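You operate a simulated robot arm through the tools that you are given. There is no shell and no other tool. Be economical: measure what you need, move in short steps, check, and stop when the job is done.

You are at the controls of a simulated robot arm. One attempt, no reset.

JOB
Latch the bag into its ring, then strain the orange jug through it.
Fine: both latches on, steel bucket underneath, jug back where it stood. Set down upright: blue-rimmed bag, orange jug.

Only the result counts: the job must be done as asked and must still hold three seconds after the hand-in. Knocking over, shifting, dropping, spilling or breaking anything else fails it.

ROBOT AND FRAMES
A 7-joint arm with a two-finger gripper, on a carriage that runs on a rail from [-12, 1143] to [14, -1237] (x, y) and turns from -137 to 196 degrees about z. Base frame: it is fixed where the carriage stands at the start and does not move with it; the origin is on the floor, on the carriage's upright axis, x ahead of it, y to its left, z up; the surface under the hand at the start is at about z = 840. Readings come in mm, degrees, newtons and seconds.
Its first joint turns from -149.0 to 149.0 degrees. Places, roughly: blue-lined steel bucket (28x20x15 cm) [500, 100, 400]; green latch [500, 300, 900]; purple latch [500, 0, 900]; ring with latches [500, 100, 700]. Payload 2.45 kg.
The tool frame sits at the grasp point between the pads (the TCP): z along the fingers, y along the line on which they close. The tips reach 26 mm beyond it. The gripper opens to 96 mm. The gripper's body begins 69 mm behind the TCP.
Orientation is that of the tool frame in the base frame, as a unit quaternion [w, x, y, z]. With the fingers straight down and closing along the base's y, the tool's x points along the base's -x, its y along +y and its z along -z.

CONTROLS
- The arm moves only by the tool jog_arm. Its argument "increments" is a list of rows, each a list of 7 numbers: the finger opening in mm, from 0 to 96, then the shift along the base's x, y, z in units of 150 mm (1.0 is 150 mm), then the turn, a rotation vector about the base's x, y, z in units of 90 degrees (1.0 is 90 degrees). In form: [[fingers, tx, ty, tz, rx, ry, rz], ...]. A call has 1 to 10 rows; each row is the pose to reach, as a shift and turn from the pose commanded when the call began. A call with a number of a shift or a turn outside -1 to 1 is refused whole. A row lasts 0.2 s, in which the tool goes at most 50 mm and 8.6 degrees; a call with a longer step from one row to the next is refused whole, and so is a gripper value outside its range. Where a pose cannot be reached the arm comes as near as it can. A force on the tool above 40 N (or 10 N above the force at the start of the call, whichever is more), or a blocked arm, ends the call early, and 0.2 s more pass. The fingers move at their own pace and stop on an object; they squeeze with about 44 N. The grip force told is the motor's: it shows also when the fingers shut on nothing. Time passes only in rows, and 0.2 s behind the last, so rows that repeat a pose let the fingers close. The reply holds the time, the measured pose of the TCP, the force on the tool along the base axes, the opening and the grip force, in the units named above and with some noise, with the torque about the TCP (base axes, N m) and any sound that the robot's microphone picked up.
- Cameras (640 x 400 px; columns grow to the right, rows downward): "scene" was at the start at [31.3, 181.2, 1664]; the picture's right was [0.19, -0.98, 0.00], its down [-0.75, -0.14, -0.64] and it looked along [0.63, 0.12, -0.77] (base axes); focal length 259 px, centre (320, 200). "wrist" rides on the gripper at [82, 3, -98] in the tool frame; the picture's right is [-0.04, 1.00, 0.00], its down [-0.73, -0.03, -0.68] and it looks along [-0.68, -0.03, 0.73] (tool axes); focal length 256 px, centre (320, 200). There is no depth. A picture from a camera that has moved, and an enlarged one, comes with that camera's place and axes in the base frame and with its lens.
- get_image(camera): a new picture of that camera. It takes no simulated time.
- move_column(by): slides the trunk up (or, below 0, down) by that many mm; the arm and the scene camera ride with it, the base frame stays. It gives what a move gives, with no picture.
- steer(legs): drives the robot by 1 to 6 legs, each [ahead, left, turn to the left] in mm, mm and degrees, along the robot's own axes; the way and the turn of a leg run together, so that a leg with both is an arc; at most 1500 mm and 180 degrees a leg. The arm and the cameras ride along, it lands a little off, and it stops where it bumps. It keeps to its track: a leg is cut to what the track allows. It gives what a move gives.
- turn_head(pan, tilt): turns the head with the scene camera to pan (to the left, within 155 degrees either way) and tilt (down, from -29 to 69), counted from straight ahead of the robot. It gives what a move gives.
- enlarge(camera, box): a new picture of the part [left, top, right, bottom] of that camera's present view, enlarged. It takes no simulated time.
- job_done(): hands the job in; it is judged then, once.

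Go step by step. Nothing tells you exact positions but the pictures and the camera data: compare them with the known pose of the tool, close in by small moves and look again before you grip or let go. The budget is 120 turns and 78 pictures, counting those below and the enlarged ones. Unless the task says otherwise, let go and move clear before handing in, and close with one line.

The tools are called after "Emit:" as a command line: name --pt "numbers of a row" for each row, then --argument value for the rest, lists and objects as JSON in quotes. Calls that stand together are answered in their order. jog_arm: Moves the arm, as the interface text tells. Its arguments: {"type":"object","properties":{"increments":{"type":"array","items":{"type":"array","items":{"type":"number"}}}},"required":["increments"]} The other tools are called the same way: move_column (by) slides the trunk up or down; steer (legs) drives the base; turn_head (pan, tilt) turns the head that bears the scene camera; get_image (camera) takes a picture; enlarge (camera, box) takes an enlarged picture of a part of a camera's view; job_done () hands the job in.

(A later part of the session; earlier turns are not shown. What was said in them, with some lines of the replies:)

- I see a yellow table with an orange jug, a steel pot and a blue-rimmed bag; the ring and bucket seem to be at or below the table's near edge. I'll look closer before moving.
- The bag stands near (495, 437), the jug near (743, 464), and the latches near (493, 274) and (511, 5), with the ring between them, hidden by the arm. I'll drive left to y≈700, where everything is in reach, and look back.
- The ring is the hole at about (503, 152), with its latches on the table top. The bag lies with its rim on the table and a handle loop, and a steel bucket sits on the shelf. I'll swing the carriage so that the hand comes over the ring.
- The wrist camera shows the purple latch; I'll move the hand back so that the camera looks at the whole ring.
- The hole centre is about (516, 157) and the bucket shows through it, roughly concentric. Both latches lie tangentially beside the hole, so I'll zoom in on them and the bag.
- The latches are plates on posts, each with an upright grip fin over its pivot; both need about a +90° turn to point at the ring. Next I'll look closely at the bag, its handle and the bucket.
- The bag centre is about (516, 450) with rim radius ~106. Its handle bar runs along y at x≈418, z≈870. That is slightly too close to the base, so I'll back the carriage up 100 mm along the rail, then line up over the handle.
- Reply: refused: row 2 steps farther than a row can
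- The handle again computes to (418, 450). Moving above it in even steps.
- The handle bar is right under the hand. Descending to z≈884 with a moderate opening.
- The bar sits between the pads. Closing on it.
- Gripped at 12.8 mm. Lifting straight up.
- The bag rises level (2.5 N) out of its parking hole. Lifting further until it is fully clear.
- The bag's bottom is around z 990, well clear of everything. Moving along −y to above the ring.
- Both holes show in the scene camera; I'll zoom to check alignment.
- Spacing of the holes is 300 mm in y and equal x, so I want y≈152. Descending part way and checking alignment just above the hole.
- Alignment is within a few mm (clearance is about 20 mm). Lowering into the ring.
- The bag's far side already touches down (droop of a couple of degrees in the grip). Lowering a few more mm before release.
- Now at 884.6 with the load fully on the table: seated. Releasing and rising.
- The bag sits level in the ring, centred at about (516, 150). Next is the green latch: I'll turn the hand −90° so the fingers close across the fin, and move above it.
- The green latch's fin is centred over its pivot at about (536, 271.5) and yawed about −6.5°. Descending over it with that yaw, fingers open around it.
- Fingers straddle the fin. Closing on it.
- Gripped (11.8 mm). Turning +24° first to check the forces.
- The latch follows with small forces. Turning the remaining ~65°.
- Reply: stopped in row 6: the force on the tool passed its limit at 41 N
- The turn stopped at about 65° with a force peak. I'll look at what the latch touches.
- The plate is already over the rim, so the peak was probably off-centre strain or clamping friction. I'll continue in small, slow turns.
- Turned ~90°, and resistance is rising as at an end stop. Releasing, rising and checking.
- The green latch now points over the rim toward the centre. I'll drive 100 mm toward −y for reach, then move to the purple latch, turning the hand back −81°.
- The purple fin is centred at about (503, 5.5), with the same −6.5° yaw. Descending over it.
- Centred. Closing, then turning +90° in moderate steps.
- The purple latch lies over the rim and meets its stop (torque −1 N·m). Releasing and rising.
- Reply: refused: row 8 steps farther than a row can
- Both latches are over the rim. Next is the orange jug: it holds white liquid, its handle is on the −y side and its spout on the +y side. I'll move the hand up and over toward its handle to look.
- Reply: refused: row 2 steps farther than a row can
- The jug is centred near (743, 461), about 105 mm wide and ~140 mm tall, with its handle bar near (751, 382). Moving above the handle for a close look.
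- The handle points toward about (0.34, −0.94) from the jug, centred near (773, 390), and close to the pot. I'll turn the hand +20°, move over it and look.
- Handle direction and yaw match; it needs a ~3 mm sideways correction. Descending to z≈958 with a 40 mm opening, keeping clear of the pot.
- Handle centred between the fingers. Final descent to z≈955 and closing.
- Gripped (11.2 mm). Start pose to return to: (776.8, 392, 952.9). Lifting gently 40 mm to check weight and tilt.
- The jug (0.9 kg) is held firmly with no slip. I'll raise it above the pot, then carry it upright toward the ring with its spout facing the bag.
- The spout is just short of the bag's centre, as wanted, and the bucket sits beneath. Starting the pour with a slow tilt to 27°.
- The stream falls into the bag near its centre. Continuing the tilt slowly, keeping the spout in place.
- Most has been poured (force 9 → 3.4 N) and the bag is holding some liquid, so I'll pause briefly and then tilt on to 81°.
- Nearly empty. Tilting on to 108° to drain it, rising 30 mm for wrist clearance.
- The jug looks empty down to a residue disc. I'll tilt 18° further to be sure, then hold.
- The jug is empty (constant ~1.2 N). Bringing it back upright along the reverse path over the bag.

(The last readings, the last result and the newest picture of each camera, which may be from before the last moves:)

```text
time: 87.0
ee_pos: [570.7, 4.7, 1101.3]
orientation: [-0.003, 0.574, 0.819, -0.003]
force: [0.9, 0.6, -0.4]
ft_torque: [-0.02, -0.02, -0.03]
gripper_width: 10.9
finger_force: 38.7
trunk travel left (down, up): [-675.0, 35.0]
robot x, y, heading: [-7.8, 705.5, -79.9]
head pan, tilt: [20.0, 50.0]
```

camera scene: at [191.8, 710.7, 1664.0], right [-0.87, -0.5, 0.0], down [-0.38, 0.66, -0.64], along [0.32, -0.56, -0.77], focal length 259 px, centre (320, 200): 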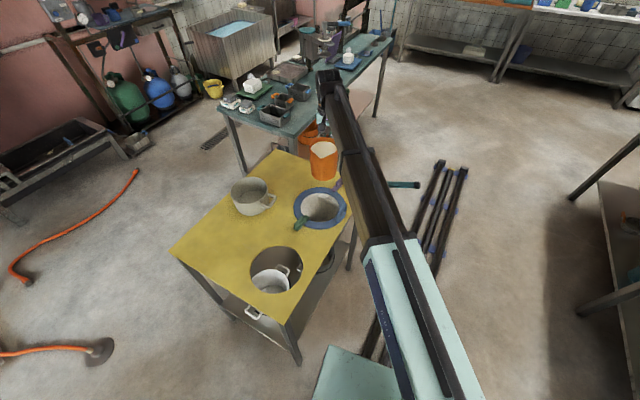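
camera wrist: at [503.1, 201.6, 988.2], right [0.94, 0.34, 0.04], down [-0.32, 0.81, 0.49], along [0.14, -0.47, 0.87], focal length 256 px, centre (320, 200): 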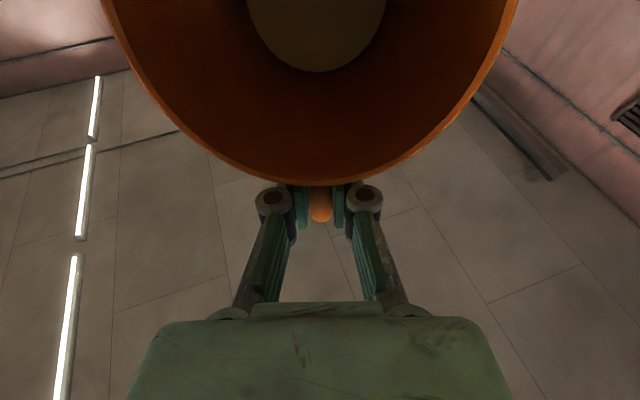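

Upright again. Summing the commanded shifts since the grip, the exact return is +1.381, +2.583 and −0.99 units. Carrying it back.

Emit:
jog_arm --pt "0 0.05 0.1 0 0 0 0" --pt "0 0.16 0.3 0 0 0 0" --pt "0 0.28 0.52 0 0 0 0" --pt "0 0.39 0.72 0 0 0 0" --pt "0 0.46 0.861 0 0 0 0"

Emit:
jog_arm --pt "0 0.05 0.1 0 0 0 0" --pt "0 0.16 0.3 0 0 0 0" --pt "0 0.28 0.52 0 0 0 0" --pt "0 0.39 0.72 0 0 0 0" --pt "0 0.46 0.861 0 0 0 0"

Emit:
jog_arm --pt "0 0.05 0.1 0 0 0 0" --pt "0 0.16 0.3 0 0 0 0" --pt "0 0.28 0.52 0 0 0 0" --pt "0 0.39 0.72 0 0 0 0" --pt "0 0.461 0.861 0 0 0 0" --pt "0 0.461 0.861 0 0 0 0"

Emit:
get_image --camera "wrist"

Emit:
enlarge --camera "scene" --box '[170, 140, 370, 300]'

```text
time: 88.2
ee_pos: [639.9, 131.1, 1101.6]
orientation: [-0.003, 0.573, 0.819, -0.002]
force: [0.5, -0.3, -1.5]
ft_torque: [-0.03, -0.07, 0.02]
gripper_width: 10.8
finger_force: 37.6
trunk travel left (down, up): [-675.0, 35.0]
robot x, y, heading: [-5.0, 707.8, -80.2]
head pan, tilt: [20.0, 50.0]
```

```text
time: 89.3
ee_pos: [706.9, 262.8, 1101.4]
orientation: [-0.003, 0.573, 0.819, -0.002]
force: [0.0, -0.3, -1.7]
ft_torque: [-0.09, -0.04, -0.02]
gripper_width: 10.8
finger_force: 38.4
trunk travel left (down, up): [-675.0, 35.0]
robot x, y, heading: [-8.4, 707.2, -79.9]
head pan, tilt: [20.0, 50.0]
```

```text
time: 90.8
ee_pos: [778.8, 392.7, 1100.8]
orientation: [-0.002, 0.574, 0.819, -0.003]
force: [0.8, -0.2, -0.4]
ft_torque: [-0.04, -0.03, -0.02]
gripper_width: 10.9
finger_force: 37.4
trunk travel left (down, up): [-675.0, 35.0]
robot x, y, heading: [-9.7, 706.7, -79.9]
head pan, tilt: [20.0, 50.0]
```

```text
12 pictures are left
camera wrist: at [755.6, 470.4, 1199.1], right [0.95, 0.3, -0.01], down [0.23, -0.7, 0.68], along [0.2, -0.65, -0.73], focal length 256 px, centre (320, 200)
```

wrist: 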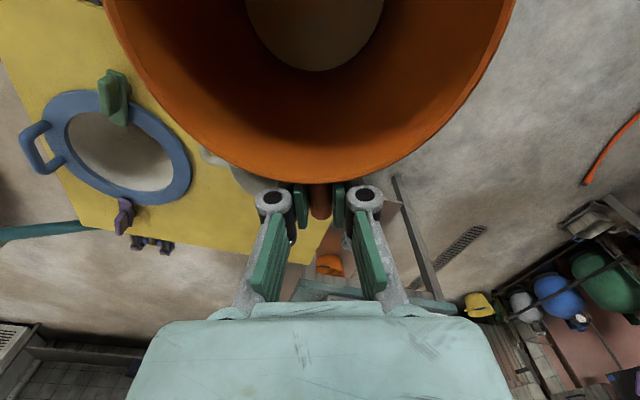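

```text
2.50 times, centred on (270, 220) of scene
camera zoom: at [191.3, 711.5, 1664.1], right [-0.87, -0.5, 0.0], down [-0.38, 0.66, -0.64], along [0.32, -0.56, -0.77], focal length 648 px, centre (445, 150)
```

zoom: 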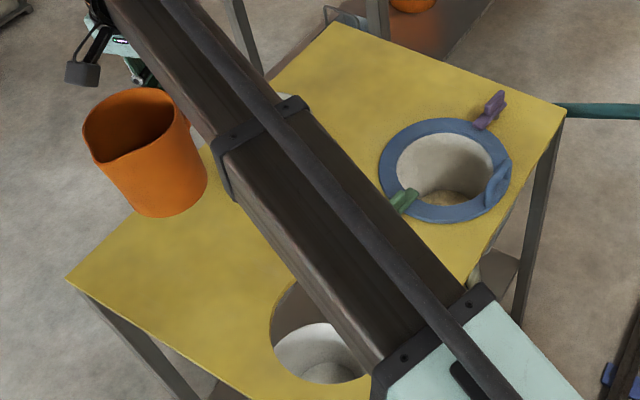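

The bag and latches look fine. Lowering the jug to its spot.

Emit:
jog_arm --pt "0 0 0 -0.15 0 0 0" --pt "0 0 0 -0.35 0 0 0" --pt "0 0 0 -0.55 0 0 0" --pt "0 0 0 -0.72 0 0 0" --pt "0 0 0 -0.84 0 0 0" --pt "0 0 0 -0.91 0 0 0" --pt "0 0 0 -0.95 0 0 0" --pt "0 0 0 -0.97 0 0 0" --pt "0 0 0 -0.98 0 0 0" --pt "0 0 0 -0.985 0 0 0"

```text
time: 93.0
ee_pos: [776.9, 392.0, 956.0]
orientation: [-0.002, 0.573, 0.819, -0.002]
force: [-0.1, -1.1, 2.8]
ft_torque: [0.17, -0.04, 0.0]
gripper_width: 10.8
finger_force: 38.0
trunk travel left (down, up): [-675.0, 35.0]
robot x, y, heading: [-8.7, 709.4, -80.1]
head pan, tilt: [20.0, 50.0]
```

Touching down at the same spot (force +2.8 N). Releasing and rising straight up.

Emit:
jog_arm --pt "16 0 0 0 0 0 0" --pt "28 0 0 0 0 0 0" --pt "36 0 0 0 0 0 0" --pt "36 0 0 0 0 0 0" --pt "36 0 0 0.15 0 0 0" --pt "36 0 0 0.35 0 0 0" --pt "36 0 0 0.6 0 0 0" --pt "36 0 0 0.85 0 0 0" --pt "36 0 0 1 0 0 0" --pt "36 0 0 1 0 0 0"

Emit:
get_image --camera "wrist"

Emit:
enlarge --camera "scene" --box '[170, 140, 370, 300]'

```text
time: 95.2
ee_pos: [775.3, 390.9, 1104.1]
orientation: [-0.003, 0.574, 0.819, -0.001]
force: [0.8, 0.1, -0.2]
ft_torque: [-0.01, 0.02, 0.02]
gripper_width: 35.9
finger_force: 0.0
trunk travel left (down, up): [-675.0, 35.0]
robot x, y, heading: [-8.4, 708.4, -80.1]
head pan, tilt: [20.0, 50.0]
```

```text
10 pictures are left
camera wrist: at [751.7, 468.3, 1203.1], right [0.95, 0.3, -0.01], down [0.23, -0.7, 0.68], along [0.2, -0.65, -0.73], focal length 256 px, centre (320, 200)
```

wrist: 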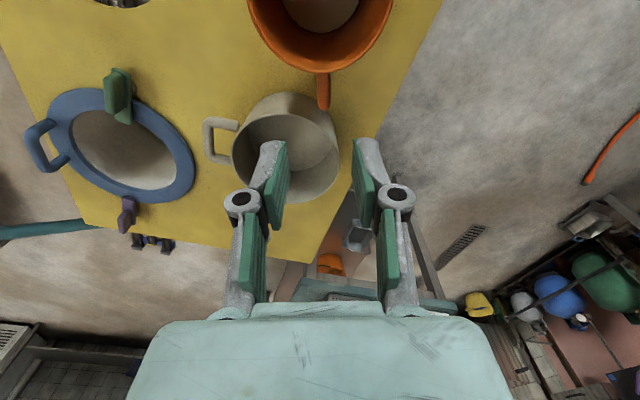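

```text
2.50 times, centred on (270, 220) of scene
camera zoom: at [191.1, 711.5, 1664.1], right [-0.87, -0.5, 0.0], down [-0.38, 0.66, -0.64], along [0.32, -0.56, -0.77], focal length 648 px, centre (445, 150)
```

zoom: 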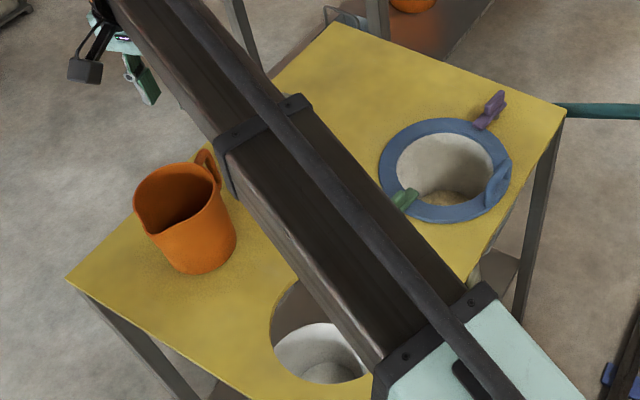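

The jug stands upright in its place. I'll check the purple latch's engagement and the bucket closely.

Emit:
enlarge --camera "scene" --box '[280, 165, 350, 225]'

Emit:
enlarge --camera "wrist" --box '[90, 60, 220, 240]'

```text
6.67 times, centred on (315, 195) of scene
camera zoom: at [191.1, 711.5, 1664.1], right [-0.87, -0.5, 0.0], down [-0.38, 0.66, -0.64], along [0.32, -0.56, -0.77], focal length 1727 px, centre (353, 233)
```

zoom: 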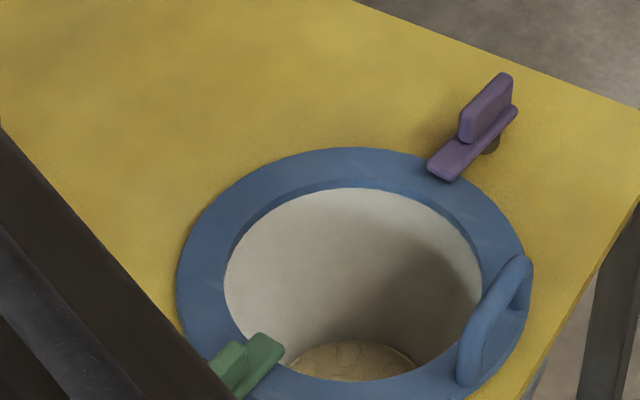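

```text
2.22 times, centred on (155, 150) of wrist
camera zoom: at [751.7, 468.3, 1203.1], right [0.95, 0.3, -0.01], down [0.23, -0.7, 0.68], along [0.2, -0.65, -0.73], focal length 569 px, centre (687, 311)
```

zoom: 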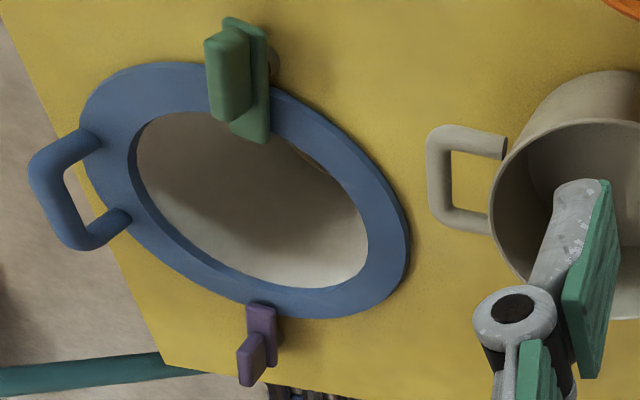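

Both latches cover the rim and only residue is left in the bag. I'll swing the arm clear of the table and check the bucket beneath.

Emit:
steer --legs '[[0, 0, 80]]'

Emit:
turn_head --pan -48 --tilt 45

Emit:
enlarge --camera "scene" --box '[220, 130, 440, 310]'

```text
time: 99.1
ee_pos: [409.1, 1442.3, 1104.4]
orientation: [0.0, -0.107, 0.994, -0.004]
force: [0.4, -0.2, -0.3]
ft_torque: [0.01, -0.04, 0.0]
gripper_width: 36.1
finger_force: 0.0
trunk travel left (down, up): [-675.0, 35.0]
robot x, y, heading: [-8.3, 707.9, 2.4]
head pan, tilt: [20.0, 50.0]
```

```text
time: 100.5
ee_pos: [409.8, 1441.7, 1104.9]
orientation: [-0.001, -0.108, 0.994, -0.003]
force: [-0.7, 0.7, 0.1]
ft_torque: [-0.02, 0.01, 0.0]
gripper_width: 35.7
finger_force: 0.0
trunk travel left (down, up): [-675.0, 35.0]
robot x, y, heading: [-3.6, 710.4, 2.4]
head pan, tilt: [-48.0, 45.0]
```

```text
2.22 times, centred on (330, 220) of scene
camera zoom: at [-2.1, 814.5, 1671.1], right [-0.71, -0.7, 0.0], down [-0.49, 0.51, -0.71], along [0.49, -0.51, -0.71], focal length 576 px, centre (298, 156)
```

zoom: 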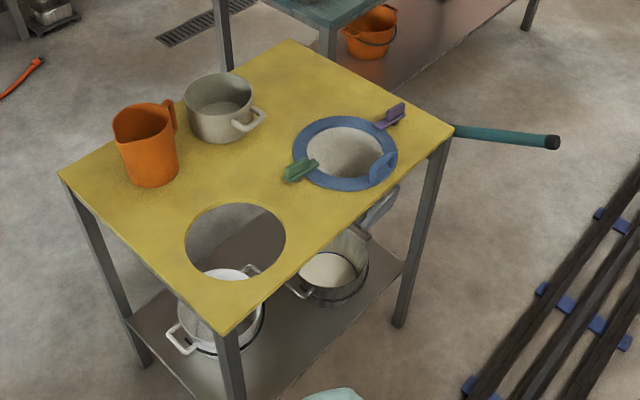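

The bucket under the ring now holds the strained white liquid, the bag is latched on both sides, the jug stands upright where it was, and the arm is clear. Handing in.

Emit:
job_done

```text
The job is handed in.
```

The job is done and handed in. The bag is latched in its ring on both sides, and the strained liquid is in the steel bucket underneath. The orange jug is empty and standing upright back in its place.
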